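You operate a simulated robot arm through the tools that you are given. There is no shell and no other tool.

You run a simulated two-armed robot. Do the job below in one go: nothing can be reset, and whatever is moved stays where it is left.

## Task
Move the fitting from the OUT port to the green tray, cap both ports, set the blue knob to HAND.
Fine: red cap on IN, yellow cap on OUT. Set down upright: brass fitting.
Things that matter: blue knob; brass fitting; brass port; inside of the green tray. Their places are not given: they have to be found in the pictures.

The check looks at the end state, three seconds after you hand in, the way a careful person would. Anything else that was tipped, shoved, dropped, spilled or broken makes it a failure. A push-on lid holds only when it is set on centred and level and pressed home; a screw cap is set on level and turned clockwise until tight.

## Robot
Two 7-joint arms with two-finger parallel grippers on one trunk that stands fixed in place. Base frame: the origin is at the foot of the trunk, x ahead of it, y to its left, z up. Units: mm, rad, N and s.
The left shoulder is at [50, 168, 1157], the right one opposite. With the tool pointing down near the work surface each hand reaches from about 200 to 660 mm from the base axis, measured 20 degrees to its own side. Payload 1.57 kg a hand.
The TCP of each hand is the grasp point between the finger pads, 30 mm short of the fingertips. In the tool frame z runs along the fingers and y along their closing line. The gripper opens to 80 mm. The fingers are 17 mm wide and 12 mm thick; the gripper's body (40 by 82 mm) begins 80 mm behind the TCP.
Orientation is told as [roll, pitch, yaw] about the base's x, y, z axes, in that order, counted from this pose: with the fingers straight down and closing along the base's y, the tool's x points along the base's -x, its y along +y and its z along -z.

## Interface
- The arms move only by the tool arm_command. It takes "left_targets", "right_targets" or both (then of equal length, played together; a hand with none holds still); each is a list that holds one entry, the list of rows, each a list of 7 numbers: the shift along the tool's x, y, z in mm, then the turn, a rotation vector about the tool's x, y, z in rad, then the finger opening in mm, from 0 to 80. In form: [[[x, y, z, rx, ry, rz, jaw], ...]]. A call has 1 to 20 rows; each row shifts and turns the commanded pose from where the row before left it, along the tool's axes as they then stand. Rows are played at 5 a second. More than 50 mm and 0.15 rad between two rows, or a gripper value outside its range, and nothing of the call is played. A pose out of reach is approached as far as the arm can. The call stops where the force on the tool passes 50 N (or 10 N more than at its start, if that is more) or the arm is blocked; 0.2 s more then pass. Each finger travels about 45 mm/s and halts on what it meets, pressing with about 38 N; the grip force reading is that of the motor and also rises with nothing between the fingers. The clock runs only during rows and for 0.2 s after the last one: add rows that do not move to give the fingers time. It gives the time, the measured TCP pose, the force on the tool (base axes), the opening and the grip force at its end, in the units of the frame above (readings bear some noise), with the torque about the TCP (base axes, N m) and any sound that the robot's microphone picked up, and new pictures: "views" is both (left out), scene, wrist or none (wrist: the cameras of the hands that moved).
- Cameras (640 x 400 px; columns grow to the right, rows downward): "scene" is now at [126.2, 41.6, 1390.1]; the picture's right is [0.48, -0.88, 0.00], its down [-0.39, -0.21, -0.89] and it looks along [0.79, 0.43, -0.45] (base axes); focal length 280 px, centre (320, 200). "left" rides on the left gripper at [72, 7, -122] in its tool frame; the picture's right is [-0.09, 1.00, 0.00], its down [-0.84, -0.08, -0.54] and it looks along [-0.54, -0.05, 0.84] (tool axes); focal length 238 px, centre (320, 200). "right" rides on the right gripper at [72, -7, -122] in its tool frame; the picture's right is [0.09, 1.00, 0.00], its down [-0.84, 0.08, -0.54] and it looks along [-0.54, 0.05, 0.84] (tool axes); focal length 238 px, centre (320, 200).
- lift_body(by): slides the trunk up (or, below 0, down) by that many mm; the arms and the scene camera ride with it, the base frame stays. It gives what a move gives, with no picture.
- pan_tilt(pan, tilt): turns the head with the scene camera to pan (to the left, within 1.396 rad either way) and tilt (down, from -0.506 to 1.204), counted from straight ahead of the robot. It gives what a move gives, and a new picture of the scene camera.
- point_at(camera, pixels): there is no depth. For up to 12 entries [column, row, z] of the newest picture of that camera ("zoom" is the newest enlarged one), the place [x, y] in the base frame at which the ray of that pixel passes the height z, good to about 2 mm, but the place of the scene camera against the robot may be out by one fixed shift of up to 12 mm in any direction. No time passes.
- close_up(camera, box): a new picture of the part [left, top, right, bottom] of that camera's present view, enlarged. No time passes.
- job_done(): hands the job in; it is judged then, once.

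Open the grippers and draw the arms clear of the work before you hand the job in, unless the task says otherwise.

The tools are called after ">>>" as name(argument=value, ...) on one line, values as JSON. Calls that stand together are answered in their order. arm_command: Moves the arms, as the interface text tells. Its arguments: {"type":"object","properties":{"left_targets":{"type":"array"},"right_targets":{"type":"array"},"views":{"type":"string","enum":["both","scene","wrist","none"]}},"required":[]} The other tools are called the same way: lift_body (by) moves the trunk up or down; pan_tilt (pan, tilt) turns the head that bears the scene camera; point_at (camera, pixels) gives the place at which the rays of pixels pass given heights; close_up (camera, box) takes an enlarged picture of a part of a camera's view; job_done () hands the job in.

At the start:

```text
time: 0.0
left_eef_pos: [284.0, 295.8, 1232.6]
left_tool_rot: [0.001, -0.001, 0.002]
left_contact_force: [0.4, -0.8, -0.1]
left_ft_torque: [0.01, -0.01, 0.0]
left_opening: 80.1
left_gripper_force: 0.1
right_eef_pos: [345.2, 39.6, 1251.7]
right_tool_rot: [0.001, -0.001, -0.001]
right_contact_force: [-0.8, 0.6, 0.2]
right_ft_torque: [0.02, -0.01, 0.0]
right_opening: 80.0
right_gripper_force: 0.1
trunk travel left (down, up): [-325.0, 118.0]
head pan, tilt (commanded): [0.496, 0.464]
```

scene: 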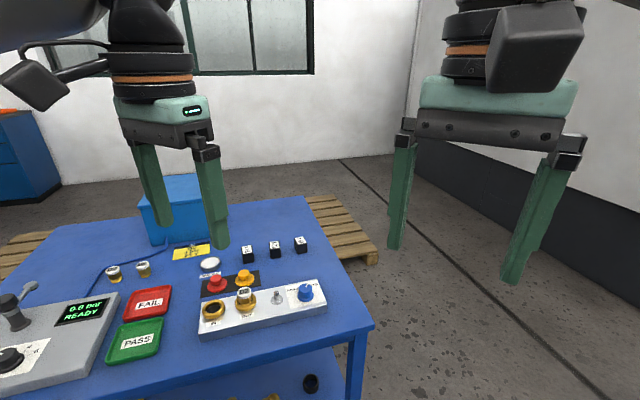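
right: 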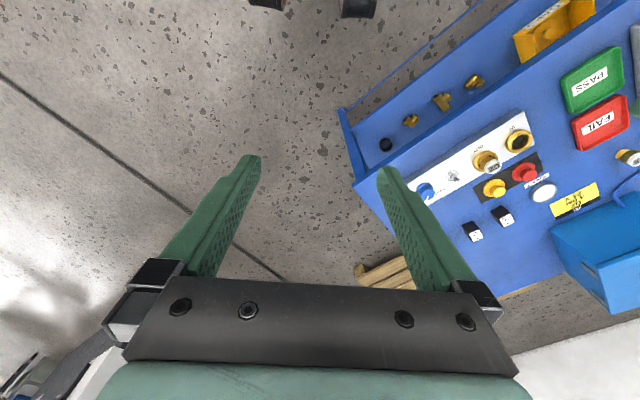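
left: 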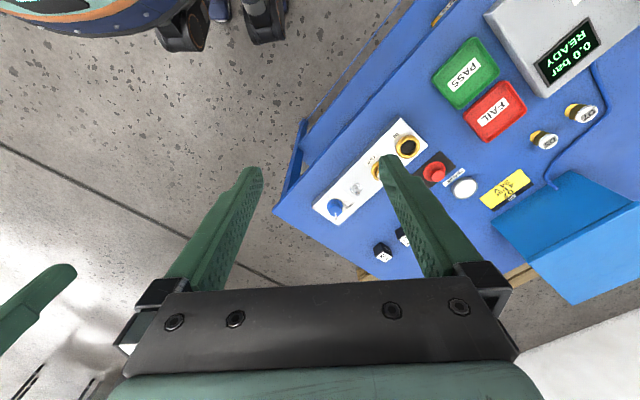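

The scene picture shows a bench with a white panel (ports around (213,310) and (245,297), knob at (305,292)), caps at (216,283) and (244,277), and trays at (135,340) and (148,303). I take enlarged pictures of these.

>>> close_up(camera="scene", box=[180, 230, 340, 340])

>>> close_up(camera="scene", box=[0, 230, 240, 400])

>>> close_up(camera="left", box=[270, 0, 640, 270])

>>> close_up(camera="right", box=[340, 0, 640, 260])

```text
3.64 times, centred on (260, 285) of scene
```

zoom: 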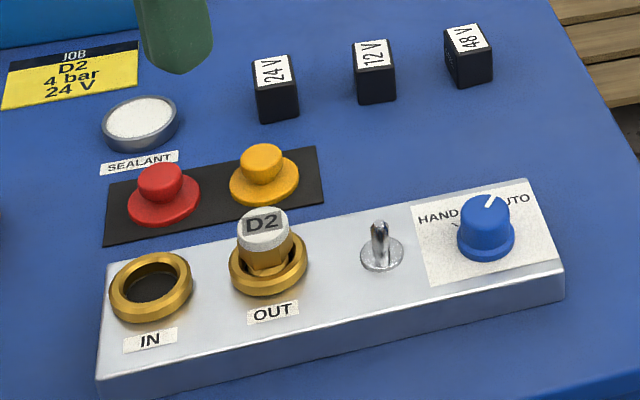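

```text
2.35 times, centred on (120, 315) of scene
```

zoom: 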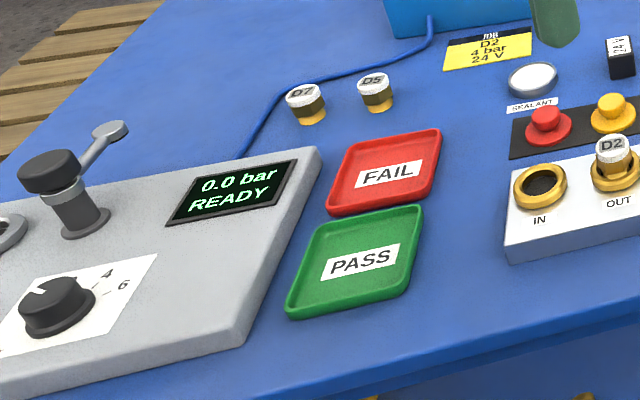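

```text
1.48 times, centred on (455, 135) of left
```

zoom: 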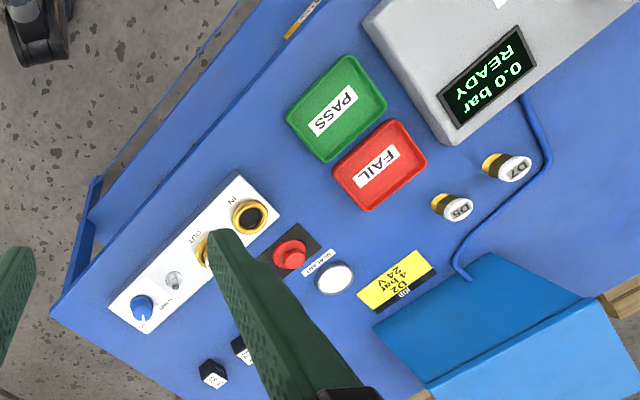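

```text
1.54 times, centred on (490, 130) of right
```

zoom: 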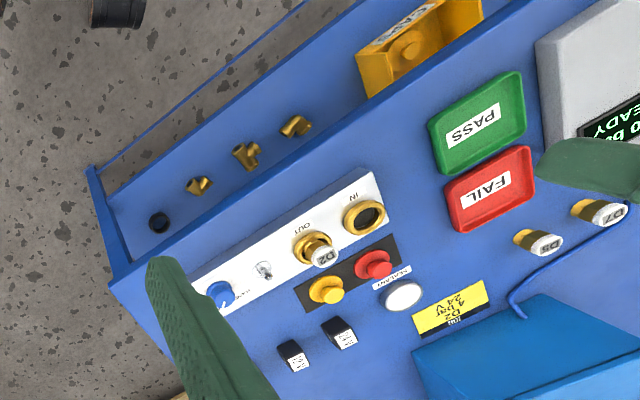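

The ports, caps, trays and knob are seen by all three cameras: IN at left (408,146), right (519,140), scene (213,310). I get rays at several heights to triangulate the bench height.

>>> point_at(camera="left", pixels=[[408, 146, 700], [408, 146, 900], [337, 206, 700], [337, 206, 900], [463, 77, 700], [463, 77, 900], [496, 112, 700], [496, 112, 900]])

>>> point_at(camera="right", pixels=[[519, 140, 700], [519, 140, 900], [425, 191, 700], [425, 191, 900], [591, 80, 700], [591, 80, 900], [599, 123, 700], [599, 123, 900], [486, 161, 700], [486, 161, 900]])

>>> point_at(camera="scene", pixels=[[213, 310, 700], [213, 310, 900], [305, 292, 700], [305, 292, 900], [135, 340, 700], [135, 340, 900], [148, 302, 700], [148, 302, 900]])

```text
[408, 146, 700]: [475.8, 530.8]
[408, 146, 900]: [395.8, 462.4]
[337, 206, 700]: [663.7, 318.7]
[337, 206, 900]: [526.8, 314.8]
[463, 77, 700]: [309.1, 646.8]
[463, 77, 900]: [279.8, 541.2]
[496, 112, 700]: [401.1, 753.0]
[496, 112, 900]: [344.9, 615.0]
```

```text
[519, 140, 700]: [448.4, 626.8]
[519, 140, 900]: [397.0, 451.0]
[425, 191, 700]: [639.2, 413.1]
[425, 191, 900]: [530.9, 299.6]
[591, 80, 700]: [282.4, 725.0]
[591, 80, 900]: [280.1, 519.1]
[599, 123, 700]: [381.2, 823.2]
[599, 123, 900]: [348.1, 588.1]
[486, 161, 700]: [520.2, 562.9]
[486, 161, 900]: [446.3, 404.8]
```

```text
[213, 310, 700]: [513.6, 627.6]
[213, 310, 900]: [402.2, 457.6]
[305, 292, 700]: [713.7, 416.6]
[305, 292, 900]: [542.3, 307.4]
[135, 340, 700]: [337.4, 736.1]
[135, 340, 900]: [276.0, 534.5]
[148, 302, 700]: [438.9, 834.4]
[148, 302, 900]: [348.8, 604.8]
```

Triangulating left and right rays gives IN port near (404, 470, z≈879), knob near (546, 315, z≈872), trays near z≈850; the panel runs along about (0.675,-0.737). I turn the left hand about +0.742 rad in yaw, bring it over the panel for a closer look, and draw the right hand away to the right.

>>> arm_command(left_targets=[[[0, 0, 0, 0, 0, -0.1484, 80], [0, 0, 0, 0, 0, -0.1484, 80], [0, 0, 0, 0, 0, -0.1484, 80], [0, 0, 0, 0, 0, -0.1484, 80], [0, 0, 0, 0, 0, -0.1484, 80], [-34.1, -3.1, 26.6, 0, 0, 0, 80], [-34.1, -3.1, 26.6, 0, 0, 0, 80], [-34.1, -3.1, 26.6, 0, 0, 0, 80], [-34.1, -3.1, 26.6, 0, 0, 0, 80], [-34.1, -3.1, 26.6, 0, 0, 0, 80]]], right_targets=[[[0, -40, 0, 0, 0, 0, 80], [0, -40, 0, 0, 0, 0, 80], [0, -40, 0, 0, 0, 0, 80], [0, -40, 0, 0, 0, 0, 80], [0, -40, 0, 0, 0, 0, 80], [0, 0, 0, 0, 0, 0, 80], [0, 0, 0, 0, 0, 0, 80], [0, 0, 0, 0, 0, 0, 80], [0, 0, 0, 0, 0, 0, 80], [0, 0, 0, 0, 0, 0, 80]]], views="both")

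```text
time: 2.2
left_eef_pos: [422.5, 401.2, 1096.6]
left_tool_rot: [0.0, 0.0, 0.743]
left_contact_force: [-0.7, -0.6, -0.5]
left_ft_torque: [0.01, 0.04, 0.01]
left_opening: 80.0
left_gripper_force: 0.0
right_eef_pos: [345.2, -160.3, 1250.3]
right_tool_rot: [0.0, 0.001, 0.002]
right_contact_force: [-0.6, 0.5, -0.4]
right_ft_torque: [0.01, -0.01, 0.02]
right_opening: 80.1
right_gripper_force: 0.2
trunk travel left (down, up): [-325.0, 118.0]
head pan, tilt (commanded): [0.496, 0.464]
```

scene: 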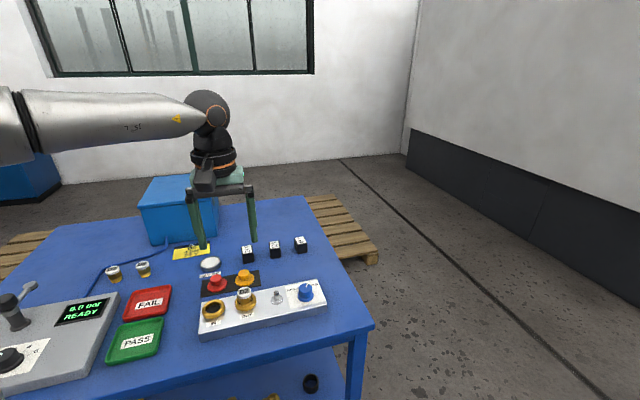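
right: 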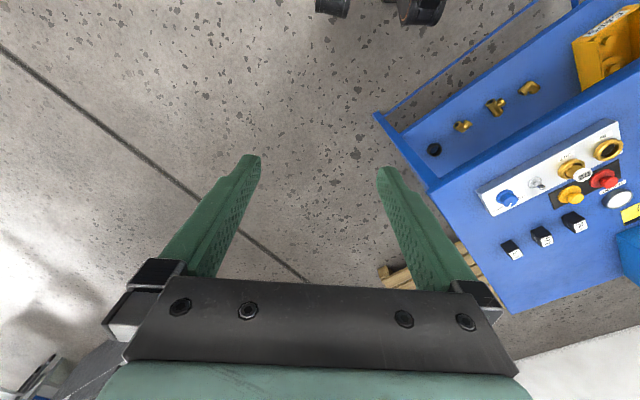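
left: 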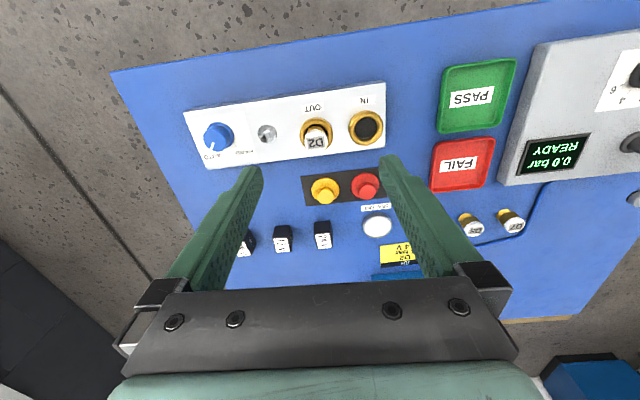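

The wrist view now shows panel (knob (217,137), toggle (266,132), OUT (316,132), IN (365,127)), caps (324,191) and (366,186), and the trays. I enlarge these parts.

>>> close_up(camera="left", box=[180, 80, 300, 155])

>>> close_up(camera="left", box=[290, 85, 410, 210])

>>> close_up(camera="left", box=[420, 50, 540, 200])

>>> close_up(camera="scene", box=[190, 255, 340, 345])

>>> close_up(camera="scene", box=[270, 275, 335, 315])

```text
5.33 times, centred on (240, 118) of left
```

zoom: 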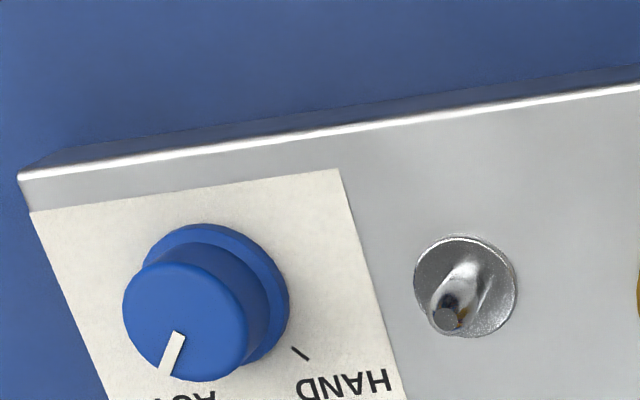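

```text
3.20 times, centred on (350, 148) of left
```

zoom: 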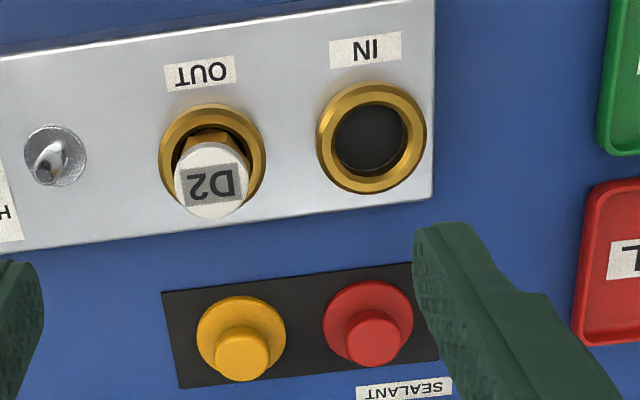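

```text
2.67 times, centred on (480, 125) of left
```

zoom: 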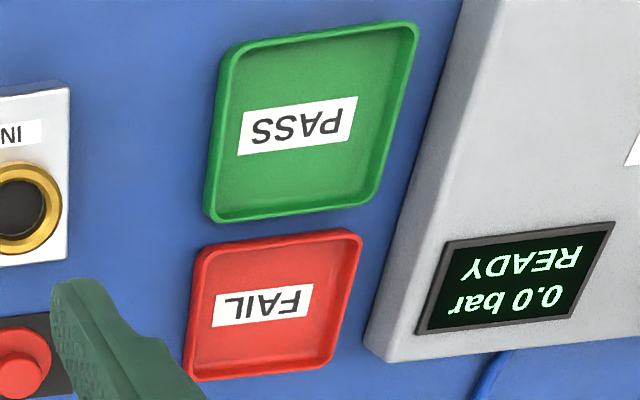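

```text
4.27 times, centred on (265, 300) of scene
```

zoom: 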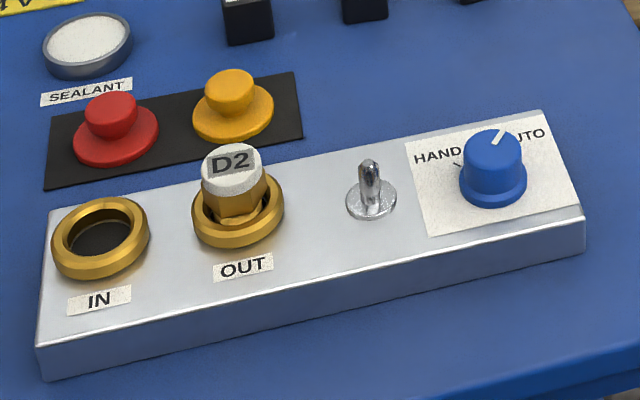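

```text
9.85 times, centred on (302, 295) of scene
```

zoom: 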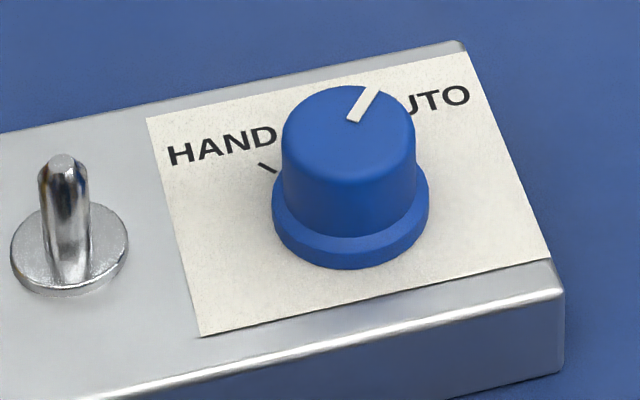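

The knob's white pointer points toward AUTO and the HAND tick is to its left; ports are plain brass rings and the caps have a flange with a grip on top. I get rays for the ports (366,128.6)/(316,135), caps, tray and knob.

>>> point_at(camera="left", pixels=[[365.9, 128.6, 850], [365.9, 128.6, 880], [316.3, 134.9, 880], [316.6, 142.4, 900], [325.6, 195.5, 870], [367.5, 191.1, 870], [475.1, 95.8, 850], [214.7, 140.1, 890], [220.5, 136.4, 870], [236.3, 146.7, 870], [384, 83, 865], [186, 112, 865]])

>>> point_at(camera="scene", pixels=[[213, 309, 850], [213, 309, 880], [245, 292, 900], [245, 292, 880], [244, 276, 870], [216, 282, 870], [135, 340, 850], [305, 288, 890], [305, 295, 870], [296, 288, 870]])

>>> close_up(camera="left", box=[195, 105, 265, 170])

```text
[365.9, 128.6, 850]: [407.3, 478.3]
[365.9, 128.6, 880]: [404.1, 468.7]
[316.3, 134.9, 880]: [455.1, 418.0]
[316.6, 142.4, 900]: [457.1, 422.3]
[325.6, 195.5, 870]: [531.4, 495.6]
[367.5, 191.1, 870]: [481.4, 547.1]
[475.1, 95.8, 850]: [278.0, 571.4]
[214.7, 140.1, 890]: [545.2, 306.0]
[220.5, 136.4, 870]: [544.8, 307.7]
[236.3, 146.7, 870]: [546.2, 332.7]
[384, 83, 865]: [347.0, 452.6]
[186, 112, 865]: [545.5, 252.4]
```

```text
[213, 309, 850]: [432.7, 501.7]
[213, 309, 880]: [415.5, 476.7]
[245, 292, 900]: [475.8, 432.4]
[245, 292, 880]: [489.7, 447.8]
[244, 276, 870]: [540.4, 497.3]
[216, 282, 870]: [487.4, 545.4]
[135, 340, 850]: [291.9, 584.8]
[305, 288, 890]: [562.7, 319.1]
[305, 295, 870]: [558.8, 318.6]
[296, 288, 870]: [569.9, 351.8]
```

```text
6.15 times, centred on (230, 138) of left
```

zoom: 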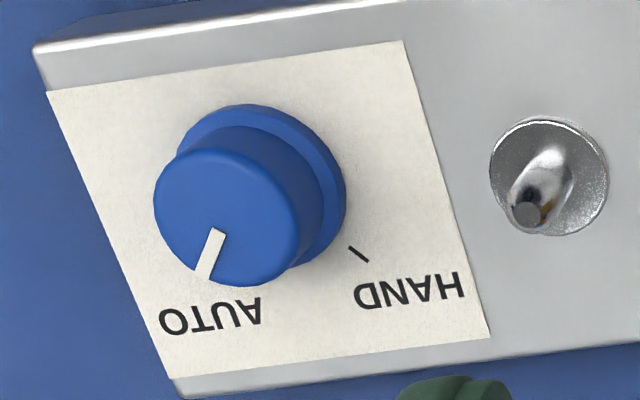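

Panel edge runs from (347,453) to (545,252), so the bench is turned about 0.785 rad; OUT is near (455,418), IN (404,469), caps near (481,547) and (531,496). I square the hand to yaw 0.785 and go above OUT at z≈980 for a closer look at the fitting.

>>> arm_command(left_targets=[[[0, 0, 0, 0, 0, -0.042, 80], [-11.9, -3.7, 38.9, 0, 0, 0, 80], [-11.9, -3.7, 38.9, 0, 0, 0, 80], [-11.9, -3.7, 38.9, 0, 0, 0, 60], [0, 0, 0, 0, 0, 0, 60]]], views="both")

```text
time: 3.4
left_eef_pos: [454.1, 417.8, 982.4]
left_tool_rot: [0.0, 0.0, 0.782]
left_contact_force: [-0.7, -0.1, 1.2]
left_ft_torque: [0.01, 0.02, -0.01]
left_opening: 59.9
left_gripper_force: 0.0
right_eef_pos: [344.4, -160.5, 1250.5]
right_tool_rot: [0.001, 0.001, 0.001]
right_contact_force: [0.8, 0.4, -0.4]
right_ft_torque: [0.02, 0.03, -0.02]
right_opening: 80.4
right_gripper_force: 0.1
trunk travel left (down, up): [-325.0, 118.0]
head pan, tilt (commanded): [0.496, 0.464]
```

scene: 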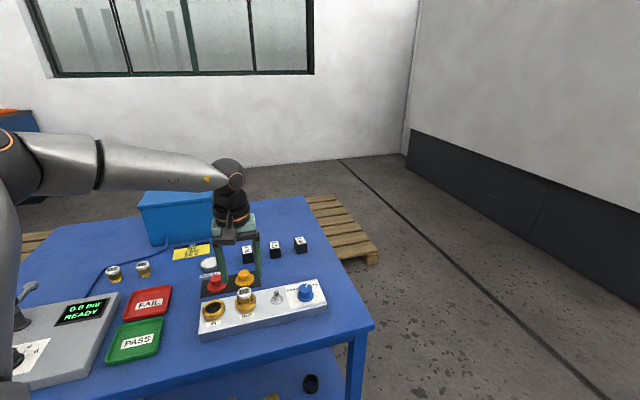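
left: 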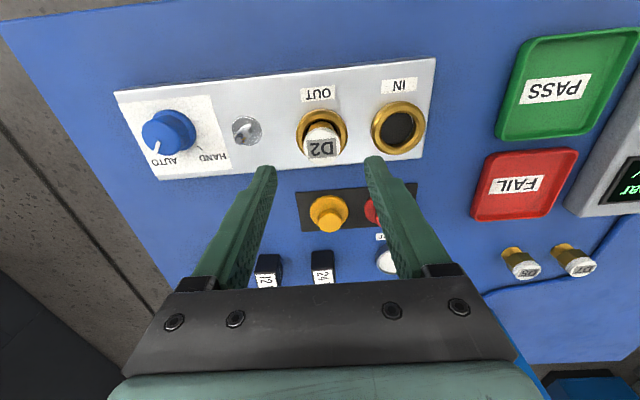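

The hand is over OUT with fingers either side; the fitting D2 is at (321,142) in the wrist view. I enlarge the fitting/ports and the cap region, and take rays.

>>> close_up(camera="left", box=[275, 85, 435, 180])

>>> close_up(camera="left", box=[290, 170, 400, 240])

>>> close_up(camera="left", box=[480, 230, 610, 290])

>>> close_up(camera="scene", box=[195, 265, 275, 325])

```text
4.00 times, centred on (355, 132) of left
```

zoom: 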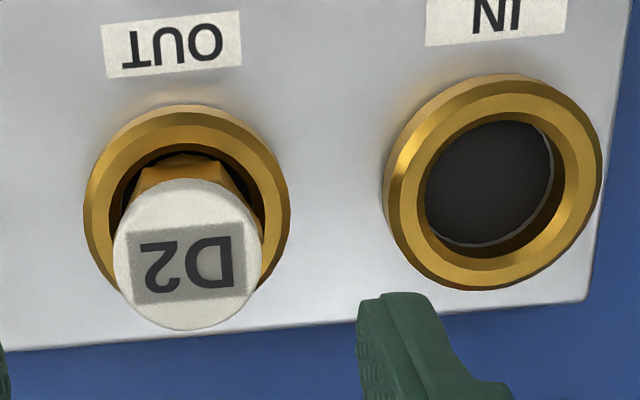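

```text
5.71 times, centred on (345, 205) of left
```

zoom: 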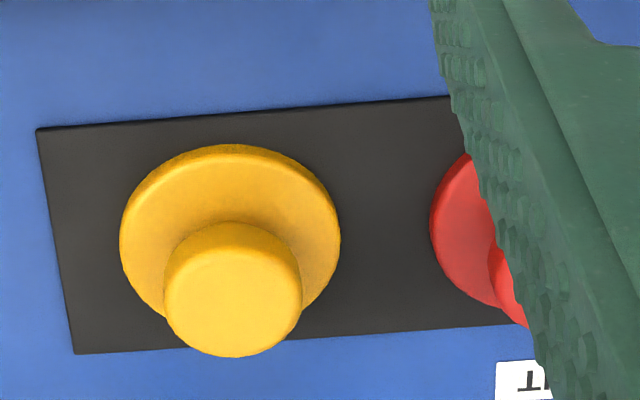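

```text
4.92 times, centred on (545, 260) of left
```

zoom: 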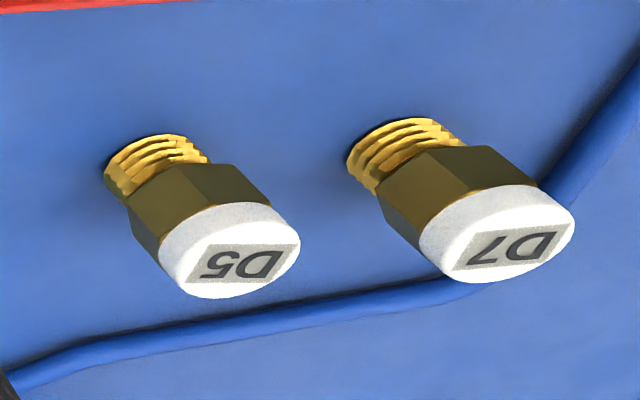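

```text
6.67 times, centred on (235, 295) of scene
```

zoom: 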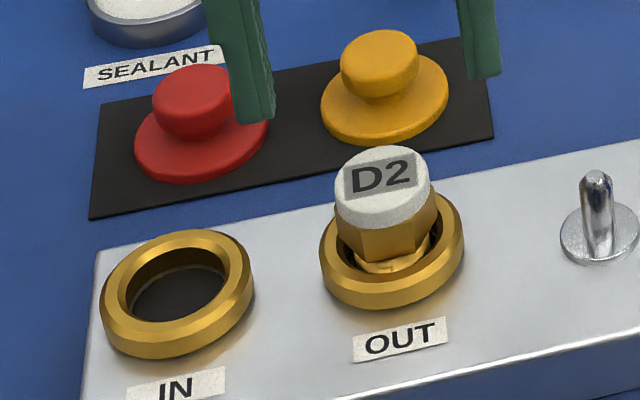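

D5/D7 show threaded stubs under the hex, so D2 likely sits in the port by such a stub. I take rays for OUT ring (321.8,133.3), D2 top (322,145.8), IN (398.8,128.3) and caps to refine heights.

>>> point_at(camera="left", pixels=[[321.8, 133.3, 870], [321.8, 133.3, 890], [322, 145.8, 890], [322, 145.8, 910], [398.8, 128.3, 870], [398.8, 128.3, 890], [330.2, 220, 860], [330.2, 220, 890], [329.8, 208, 850], [329.8, 208, 870], [521, 265, 850], [521, 265, 890]])

```text
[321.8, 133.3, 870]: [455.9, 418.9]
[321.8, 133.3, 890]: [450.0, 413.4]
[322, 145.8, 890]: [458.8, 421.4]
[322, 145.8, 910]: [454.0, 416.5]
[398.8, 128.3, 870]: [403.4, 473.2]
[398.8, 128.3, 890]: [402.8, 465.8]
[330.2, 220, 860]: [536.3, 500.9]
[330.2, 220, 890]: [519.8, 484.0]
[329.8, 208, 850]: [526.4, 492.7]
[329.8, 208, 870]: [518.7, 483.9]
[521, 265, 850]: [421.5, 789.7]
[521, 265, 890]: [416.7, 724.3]
```

Rays give OUT ≈ (455, 418), ring top ≈ 881, and the fitting's top ≈ 900–905. I lower to z≈935 (fingertips ≈905) and check heights again in both views.

>>> arm_command(left_targets=[[[-1, -0.3, 24, 0, 0, 0, 60], [0, 0, 23.4, 0, 0, 0, 60], [0, 0, 0, 0, 0, 0, 60]]], views="both")

>>> close_up(camera="scene", box=[205, 255, 285, 325])

>>> close_up(camera="left", box=[250, 80, 410, 180])

```text
time: 4.2
left_eef_pos: [454.8, 416.6, 934.7]
left_tool_rot: [0.001, 0.0, 0.785]
left_contact_force: [0.4, 0.3, 0.3]
left_ft_torque: [0.01, -0.01, 0.0]
left_opening: 59.9
left_gripper_force: 0.1
right_eef_pos: [345.1, -161.4, 1249.9]
right_tool_rot: [0.001, -0.001, 0.002]
right_contact_force: [0.9, -0.1, 0.5]
right_ft_torque: [-0.05, 0.02, 0.0]
right_opening: 80.0
right_gripper_force: 0.1
trunk travel left (down, up): [-325.0, 118.0]
head pan, tilt (commanded): [0.496, 0.464]
```

scene: 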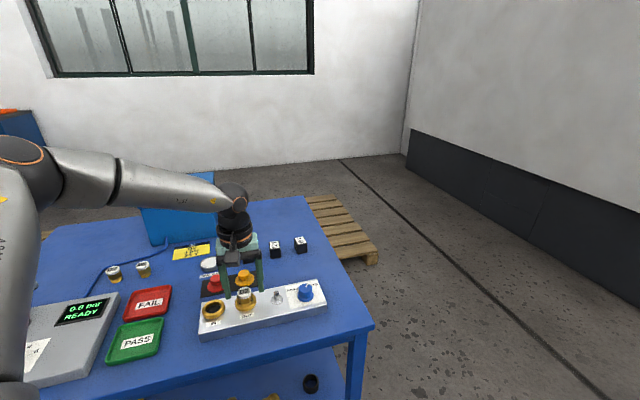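
left: 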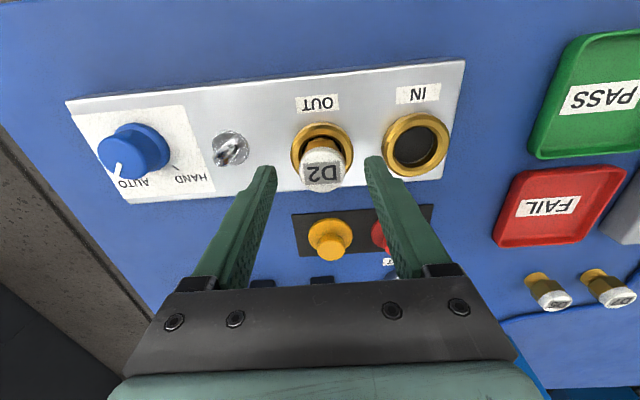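

```text
5.71 times, centred on (245, 290) of scene
```

zoom: 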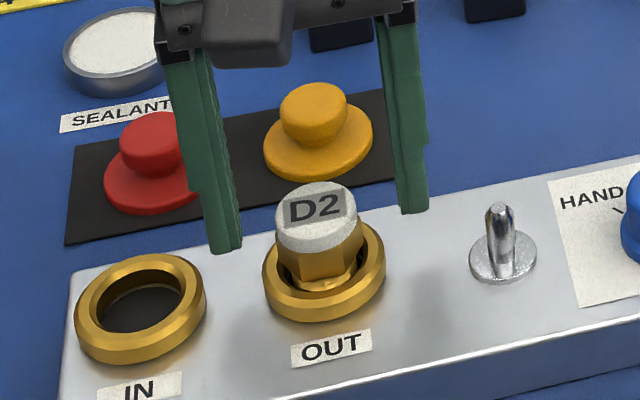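

```text
4.00 times, centred on (330, 130) of left
```

zoom: 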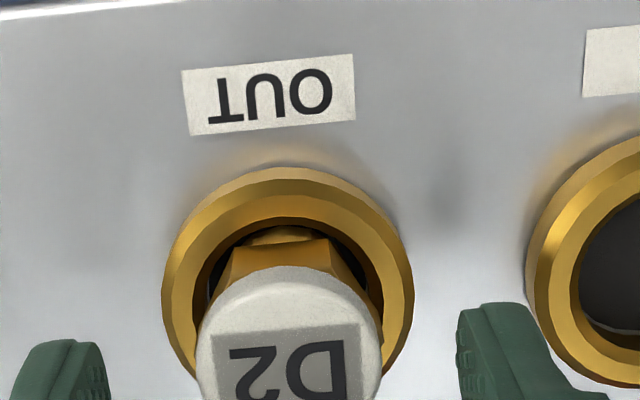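

The fingers straddle the fitting evenly in the wrist view (tips at (268,165) and (374,157), D2 at (322,172)). I enlarge D2's top to pin down its height.

>>> close_up(camera="left", box=[270, 110, 370, 200])

>>> point_at(camera="left", pixels=[[322, 170, 890], [322, 170, 905], [322, 170, 920], [321.5, 147, 870], [321.5, 147, 885], [416, 144, 870], [416, 144, 885]])

```text
4.44 times, centred on (320, 155) of left
```

zoom: 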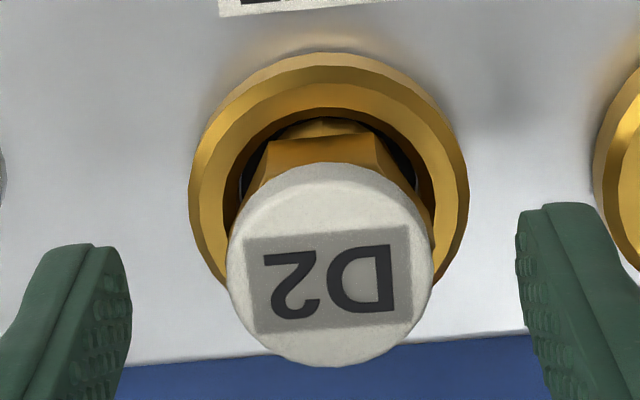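

```text
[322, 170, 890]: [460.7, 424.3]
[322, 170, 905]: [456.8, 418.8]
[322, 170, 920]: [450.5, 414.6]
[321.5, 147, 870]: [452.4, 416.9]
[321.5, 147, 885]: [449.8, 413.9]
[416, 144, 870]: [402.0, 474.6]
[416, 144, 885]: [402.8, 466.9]
```

The wrist view puts D2 about 2 mm to the IN side of the finger midline. I look closely at the fingertips against the fitting and ring in the scene view for the heights.

>>> close_up(camera="scene", box=[225, 270, 285, 320])

>>> point_at(camera="scene", pixels=[[240.7, 332.4, 904.7], [244, 296, 904.7], [274, 289, 904.7]])

```text
8.00 times, centred on (255, 295) of scene
```

zoom: 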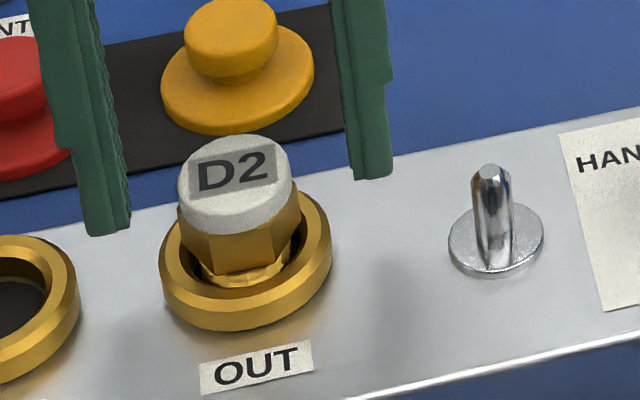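

```text
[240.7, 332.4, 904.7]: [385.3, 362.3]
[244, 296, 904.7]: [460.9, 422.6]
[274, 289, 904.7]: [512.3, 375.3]
```

The fingers (opening 60) are wider than the ring, so lowering beside it is safe. I shift 1.5 mm toward IN and lower 12 mm (fingertips ≈893), then compare fingertip and ring heights in the scene view.

>>> arm_command(left_targets=[[[0, 1.5, 6, 0, 0, 0, 60], [0, 0, 6, 0, 0, 0, 60], [0, 0, 0, 0, 0, 0, 60]]], views="wrist")

>>> close_up(camera="scene", box=[225, 270, 285, 320])

>>> close_up(camera="left", box=[250, 110, 390, 210])

```text
time: 5.0
left_eef_pos: [454.0, 419.7, 923.0]
left_tool_rot: [-0.001, 0.0, 0.785]
left_contact_force: [-0.2, -0.8, -0.1]
left_ft_torque: [-0.01, 0.0, 0.01]
left_opening: 60.3
left_gripper_force: 0.1
right_eef_pos: [345.3, -161.1, 1249.5]
right_tool_rot: [0.002, -0.001, 0.003]
right_contact_force: [0.2, 0.2, -0.7]
right_ft_torque: [0.01, -0.01, 0.02]
right_opening: 79.8
right_gripper_force: 0.0
trunk travel left (down, up): [-325.0, 118.0]
head pan, tilt (commanded): [0.496, 0.464]
```

left: 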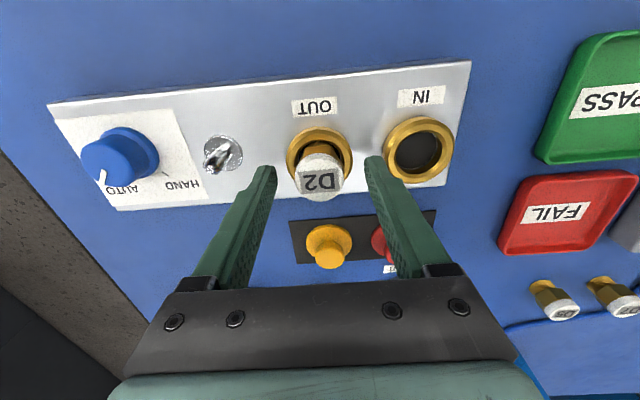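

```text
8.00 times, centred on (255, 295) of scene
```

zoom: 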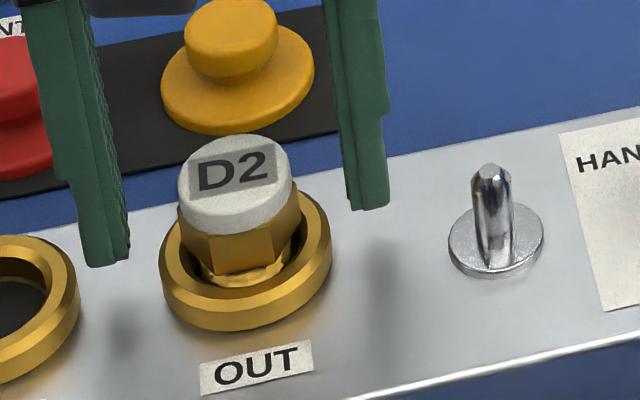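

```text
4.00 times, centred on (320, 160) of left
```

zoom: 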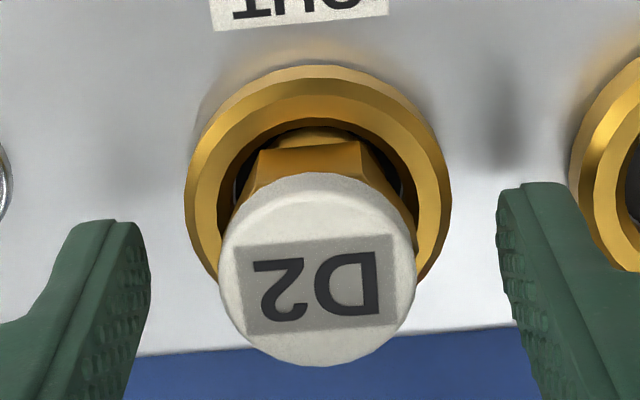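

Scene view: fingertips are now just above the ring's rim level and D2's top is roughly 15–20 mm above the tips. I raise 2 mm to be sure to clear the ring, then close on the fitting.

>>> arm_command(left_targets=[[[0, 0, -2, 0, 0, 0, 60], [0, 0, 0, 0, 0, 0, 45], [0, 0, 0, 0, 0, 0, 20], [0, 0, 0, 0, 0, 0, 20], [0, 0, 0, 0, 0, 0, 20]]], views="wrist")

>>> close_up(camera="scene", box=[225, 270, 285, 320])

>>> close_up(camera="left", box=[250, 110, 390, 210])

```text
time: 6.2
left_eef_pos: [453.6, 419.0, 925.1]
left_tool_rot: [0.0, -0.001, 0.787]
left_contact_force: [-0.1, 1.1, 0.0]
left_ft_torque: [0.04, 0.06, -0.03]
left_opening: 31.9
left_gripper_force: 33.9
right_eef_pos: [345.8, -162.0, 1251.0]
right_tool_rot: [0.001, 0.0, 0.002]
right_contact_force: [-0.3, 0.3, 0.4]
right_ft_torque: [-0.02, 0.01, 0.0]
right_opening: 79.8
right_gripper_force: 0.1
trunk travel left (down, up): [-325.0, 118.0]
head pan, tilt (commanded): [0.496, 0.464]
```

left: 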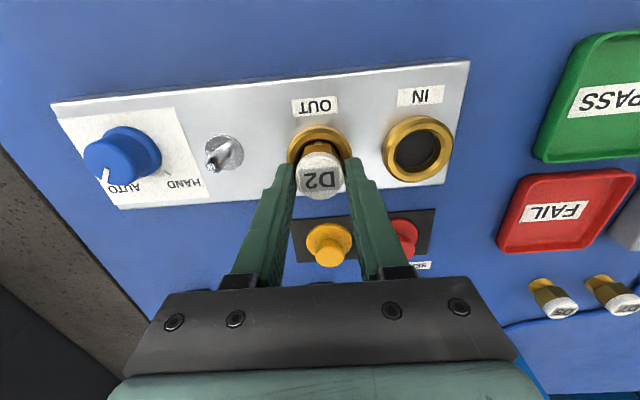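

```text
8.00 times, centred on (255, 295) of scene
```

zoom: 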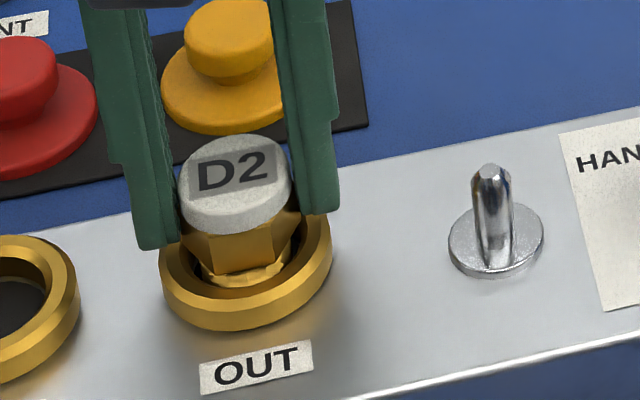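

```text
4.00 times, centred on (320, 160) of left
```

zoom: 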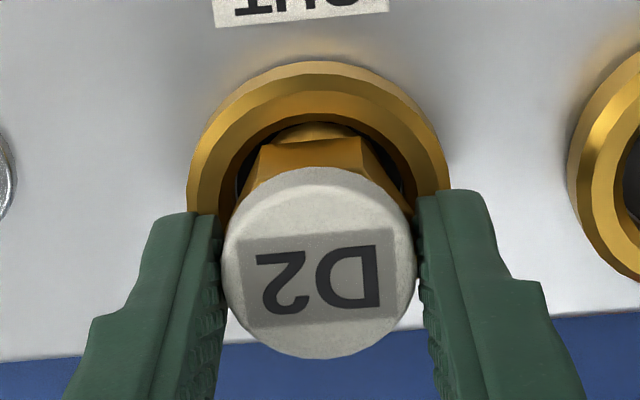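

The fingers hold the fitting at 31.9 mm opening with 34 N. I lift gently 2 mm at a time to see if it comes free or is screwed in.

>>> arm_command(left_targets=[[[0, 0, -1, 0, 0, 0, 15], [0, 0, -1, 0, 0, 0, 15], [0, 0, -1, 0, 0, 0, 15], [0, 0, -1, 0, 0, 0, 15]]], views="wrist")

>>> close_up(camera="scene", box=[225, 270, 285, 320])

```text
time: 7.2
left_eef_pos: [452.5, 418.6, 929.9]
left_tool_rot: [-0.002, 0.001, 0.786]
left_contact_force: [-0.9, 0.3, -1.7]
left_ft_torque: [0.02, -0.01, -0.02]
left_opening: 31.5
left_gripper_force: 37.5
right_eef_pos: [345.3, -160.4, 1250.4]
right_tool_rot: [0.002, 0.002, 0.002]
right_contact_force: [0.0, 0.9, 0.1]
right_ft_torque: [0.0, 0.02, -0.01]
right_opening: 79.8
right_gripper_force: 0.0
trunk travel left (down, up): [-325.0, 118.0]
head pan, tilt (commanded): [0.496, 0.464]
```

left: 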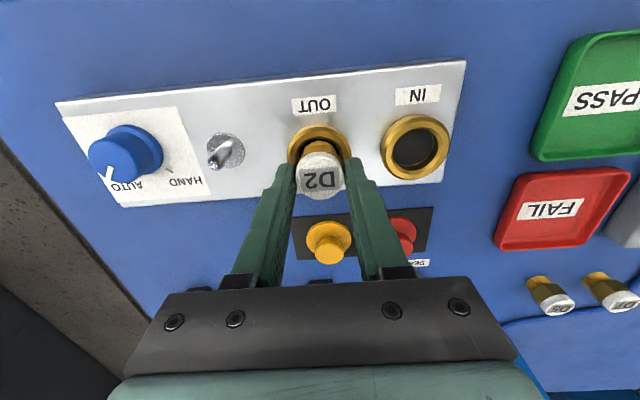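

```text
8.00 times, centred on (255, 295) of scene
```

zoom: 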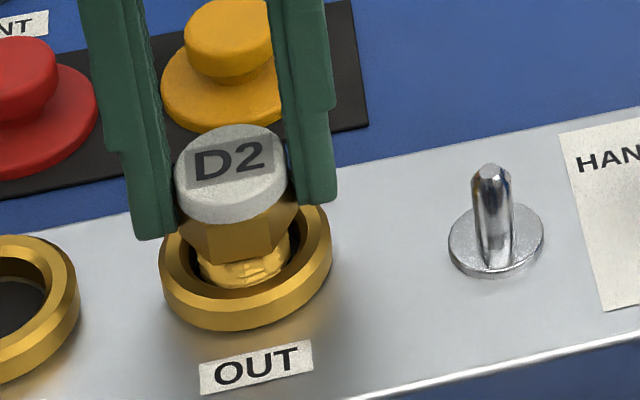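

The fitting rises freely with only ~1.7 N load, so it just sits in the port. I lift it 80 mm straight up.

>>> arm_command(left_targets=[[[0, 0, -10, 0, 0, 0, 15], [0, 0, -15, 0, 0, 0, 15], [0, 0, -15, 0, 0, 0, 15], [0, 0, -20, 0, 0, 0, 15], [0, 0, -20, 0, 0, 0, 15], [0, 0, 0, 0, 0, 0, 15]]], views="both")

>>> close_up(camera="scene", box=[200, 235, 300, 325])

>>> close_up(camera="left", box=[250, 80, 430, 220])

```text
time: 8.6
left_eef_pos: [453.2, 419.4, 1008.3]
left_tool_rot: [0.001, -0.002, 0.786]
left_contact_force: [-0.1, 0.0, -1.3]
left_ft_torque: [0.0, -0.02, -0.05]
left_opening: 31.9
left_gripper_force: 37.5
right_eef_pos: [344.9, -161.0, 1250.3]
right_tool_rot: [0.001, 0.001, 0.001]
right_contact_force: [-0.1, 0.3, 0.2]
right_ft_torque: [0.01, 0.04, 0.05]
right_opening: 79.7
right_gripper_force: 0.1
trunk travel left (down, up): [-325.0, 118.0]
head pan, tilt (commanded): [0.496, 0.464]
```

scene: 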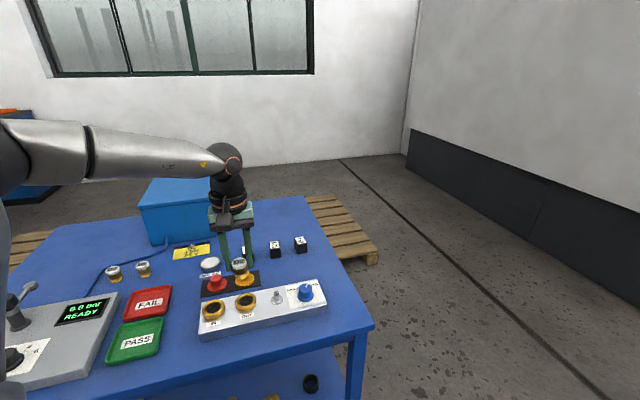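
left: 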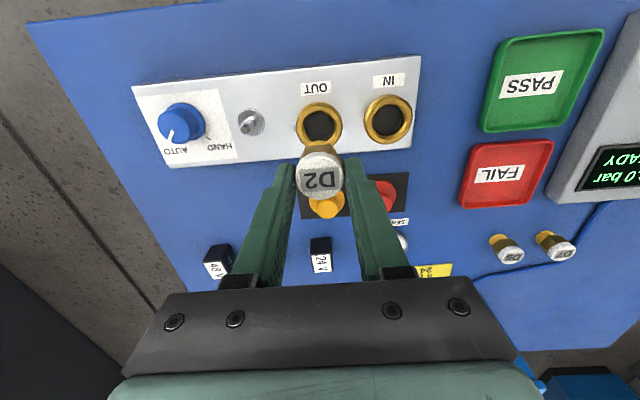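

```text
4.44 times, centred on (250, 280) of scene
```

zoom: 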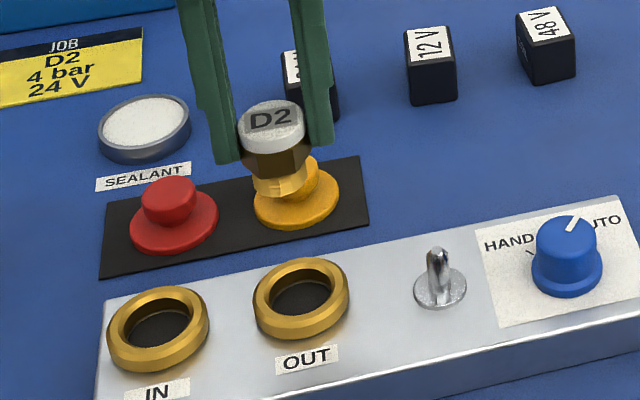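

```text
2.86 times, centred on (340, 150) of left
```

zoom: 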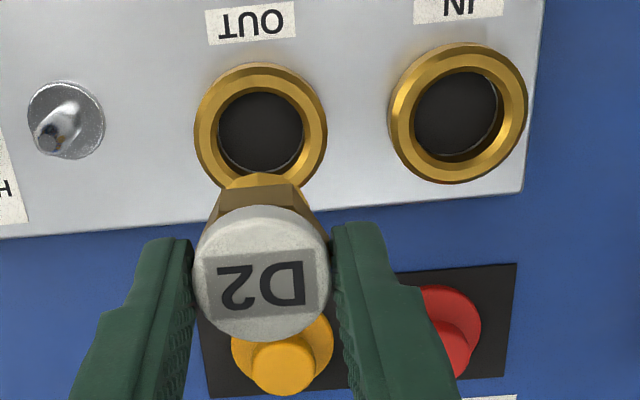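

The fitting is clear of the port. The green tray's inner corners are at about (512,45), (597,35), (562,118), (490,124) in the wrist view, centre (538,84); I locate them at tray-floor height.

>>> point_at(camera="left", pixels=[[538.5, 83.7, 850], [538.5, 83.7, 860], [512, 45, 855], [597, 35, 855], [562, 118, 855], [490, 124, 855], [318.5, 122, 880], [388, 116, 880], [507, 174, 850]])

>>> close_up(camera="left", box=[460, 20, 640, 140])

>>> close_up(camera="scene", box=[85, 275, 190, 375])

```text
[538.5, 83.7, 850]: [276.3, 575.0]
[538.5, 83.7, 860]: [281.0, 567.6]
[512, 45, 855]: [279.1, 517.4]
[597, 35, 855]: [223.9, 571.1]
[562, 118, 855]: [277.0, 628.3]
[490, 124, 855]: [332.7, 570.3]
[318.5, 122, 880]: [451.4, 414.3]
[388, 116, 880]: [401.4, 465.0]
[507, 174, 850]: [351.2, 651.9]
```

```text
3.33 times, centred on (550, 80) of left
```

zoom: 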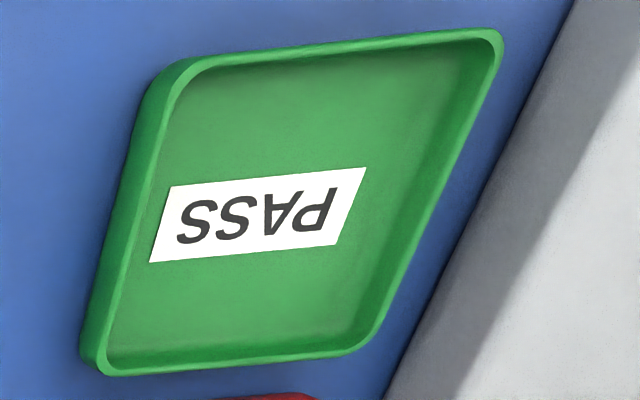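

```text
4.00 times, centred on (138, 325) of scene
```

zoom: 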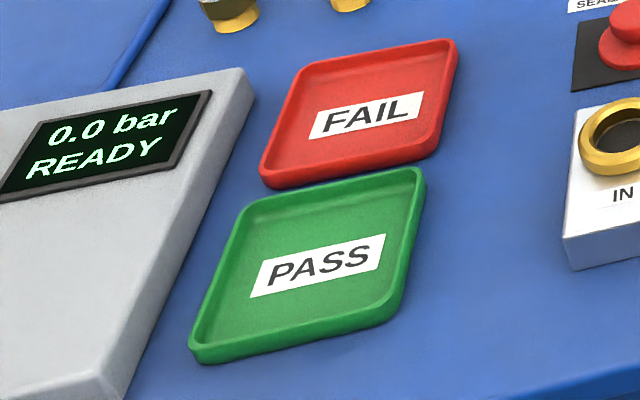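

Tray inner centre is about (278, 571) at z≈855. I carry the fitting level at z≈1008 over the IN port to above the tray centre.

>>> arm_command(left_targets=[[[1.5, 20, 0, 0, 0, 0, 15], [2.9, 40, 0, 0, 0, 0, 15], [2.9, 40, 0, 0, 0, 0, 15], [2.9, 40, 0, 0, 0, 0, 15], [2.9, 40, 0, 0, 0, 0, 15], [2.2, 30, 0, 0, 0, 0, 15], [1.0, 20.7, 0, 0, 0, 0, 15], [0, 0, 0, 0, 0, 0, 15]]], views="both")

>>> close_up(camera="left", box=[240, 50, 420, 200])

>>> close_up(camera="scene", box=[80, 250, 200, 370])

```text
time: 10.4
left_eef_pos: [277.5, 571.4, 1008.5]
left_tool_rot: [0.0, 0.0, 0.786]
left_contact_force: [-0.7, -0.7, -0.7]
left_ft_torque: [0.04, 0.0, 0.0]
left_opening: 31.6
left_gripper_force: 38.2
right_eef_pos: [344.9, -160.2, 1249.3]
right_tool_rot: [0.002, 0.0, 0.0]
right_contact_force: [-0.3, -0.5, 0.6]
right_ft_torque: [-0.01, -0.04, -0.03]
right_opening: 79.8
right_gripper_force: 0.0
trunk travel left (down, up): [-325.0, 118.0]
head pan, tilt (commanded): [0.496, 0.464]
```

scene: 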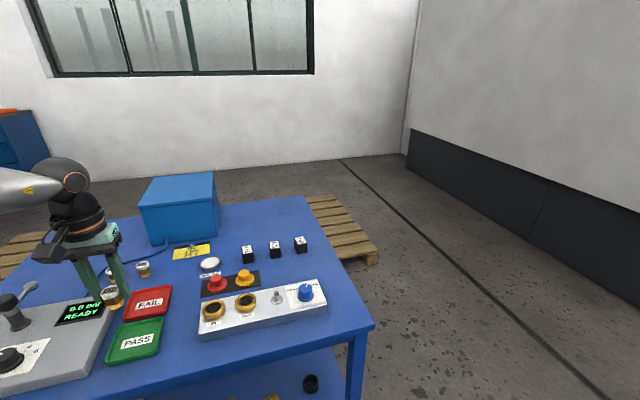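
left: 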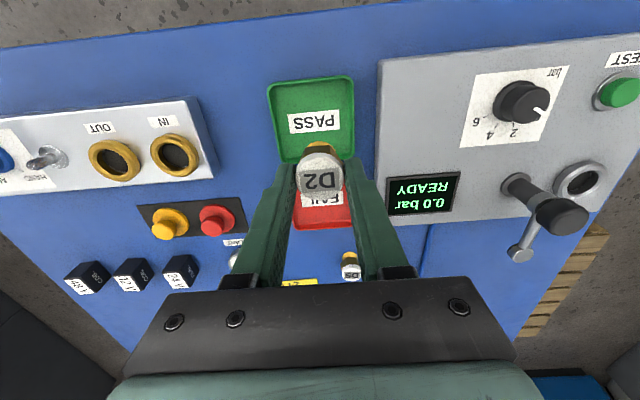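

```text
2.67 times, centred on (330, 125) of left
```

zoom: 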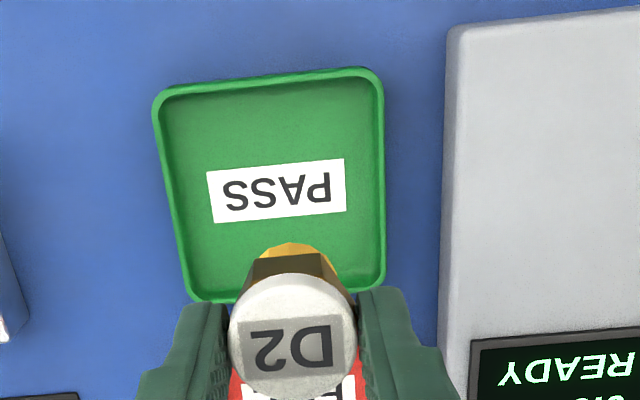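

```text
3.33 times, centred on (140, 310) of scene
```

zoom: 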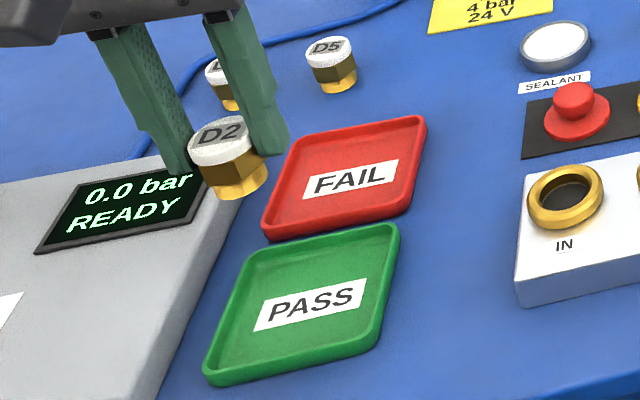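

The tray centre sits at about (314,123) in the wrist view, a few mm off the hand's axis toward the panel. I check its place with a ray before shifting.

>>> point_at(camera="left", pixels=[[313.7, 122.8, 853], [271.9, 87.5, 860], [348.7, 80.8, 860], [351.7, 155, 860], [283.2, 159.5, 860], [393, 120, 880]])

```text
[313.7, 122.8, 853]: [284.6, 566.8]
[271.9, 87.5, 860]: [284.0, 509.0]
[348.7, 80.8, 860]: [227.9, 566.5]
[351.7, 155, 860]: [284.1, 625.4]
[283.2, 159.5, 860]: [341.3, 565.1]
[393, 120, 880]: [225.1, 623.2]
```

Tray centre is (284.5, 566.7). I shift there and descend to TCP z≈935 (fitting's foot estimated ~25 mm above the floor).

>>> arm_command(left_targets=[[[-1.6, -8.2, 0, 0, 0, 0, 15], [0, 0, 25, 0, 0, 0, 15], [0, 0, 25, 0, 0, 0, 15], [0, 0, 23, 0, 0, 0, 15], [0, 0, 0, 0, 0, 0, 15]]], views="both")

>>> close_up(camera="left", box=[230, 50, 430, 210])

>>> close_up(camera="scene", box=[80, 270, 190, 370])

```text
time: 11.6
left_eef_pos: [285.4, 565.3, 936.2]
left_tool_rot: [0.0, 0.0, 0.785]
left_contact_force: [-0.3, 0.4, -1.7]
left_ft_torque: [-0.02, -0.02, -0.02]
left_opening: 31.7
left_gripper_force: 37.9
right_eef_pos: [345.4, -161.6, 1250.4]
right_tool_rot: [-0.001, -0.001, 0.002]
right_contact_force: [-0.6, 0.4, 0.3]
right_ft_torque: [-0.01, 0.0, -0.01]
right_opening: 79.7
right_gripper_force: 0.0
trunk travel left (down, up): [-325.0, 118.0]
head pan, tilt (commanded): [0.496, 0.464]
```

scene: 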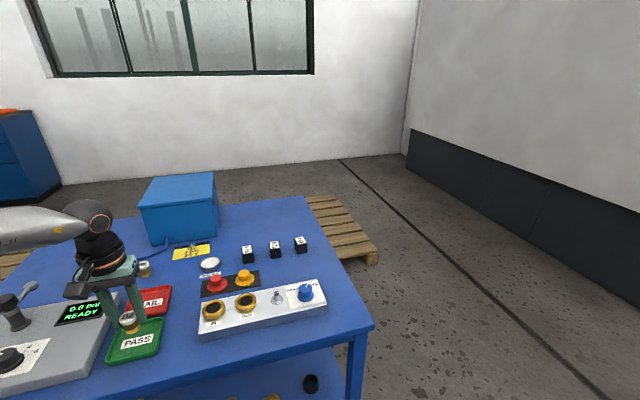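
left: 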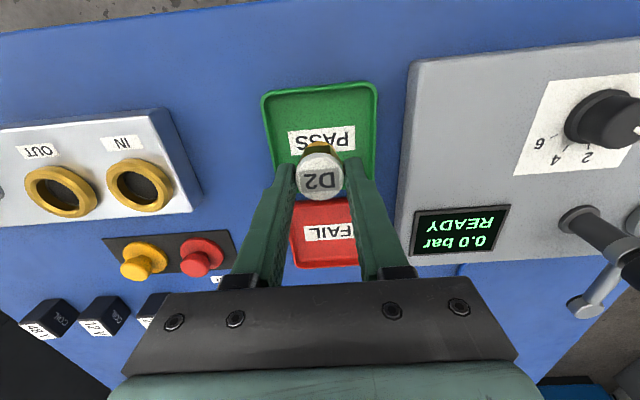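

```text
2.50 times, centred on (330, 130) of left
```

zoom: 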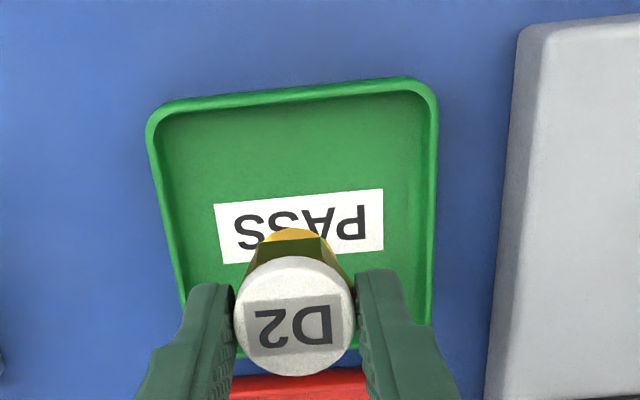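

```text
4.00 times, centred on (135, 320) of scene
```

zoom: 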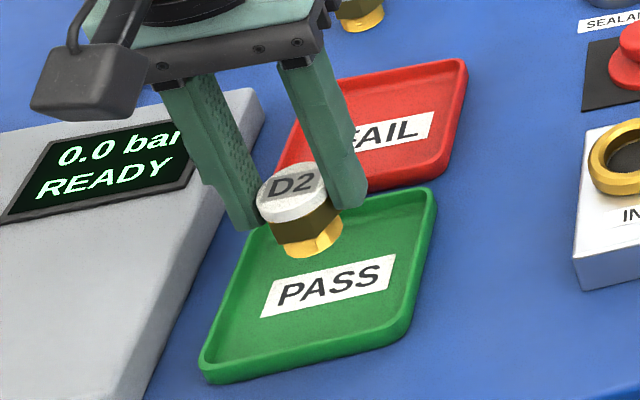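

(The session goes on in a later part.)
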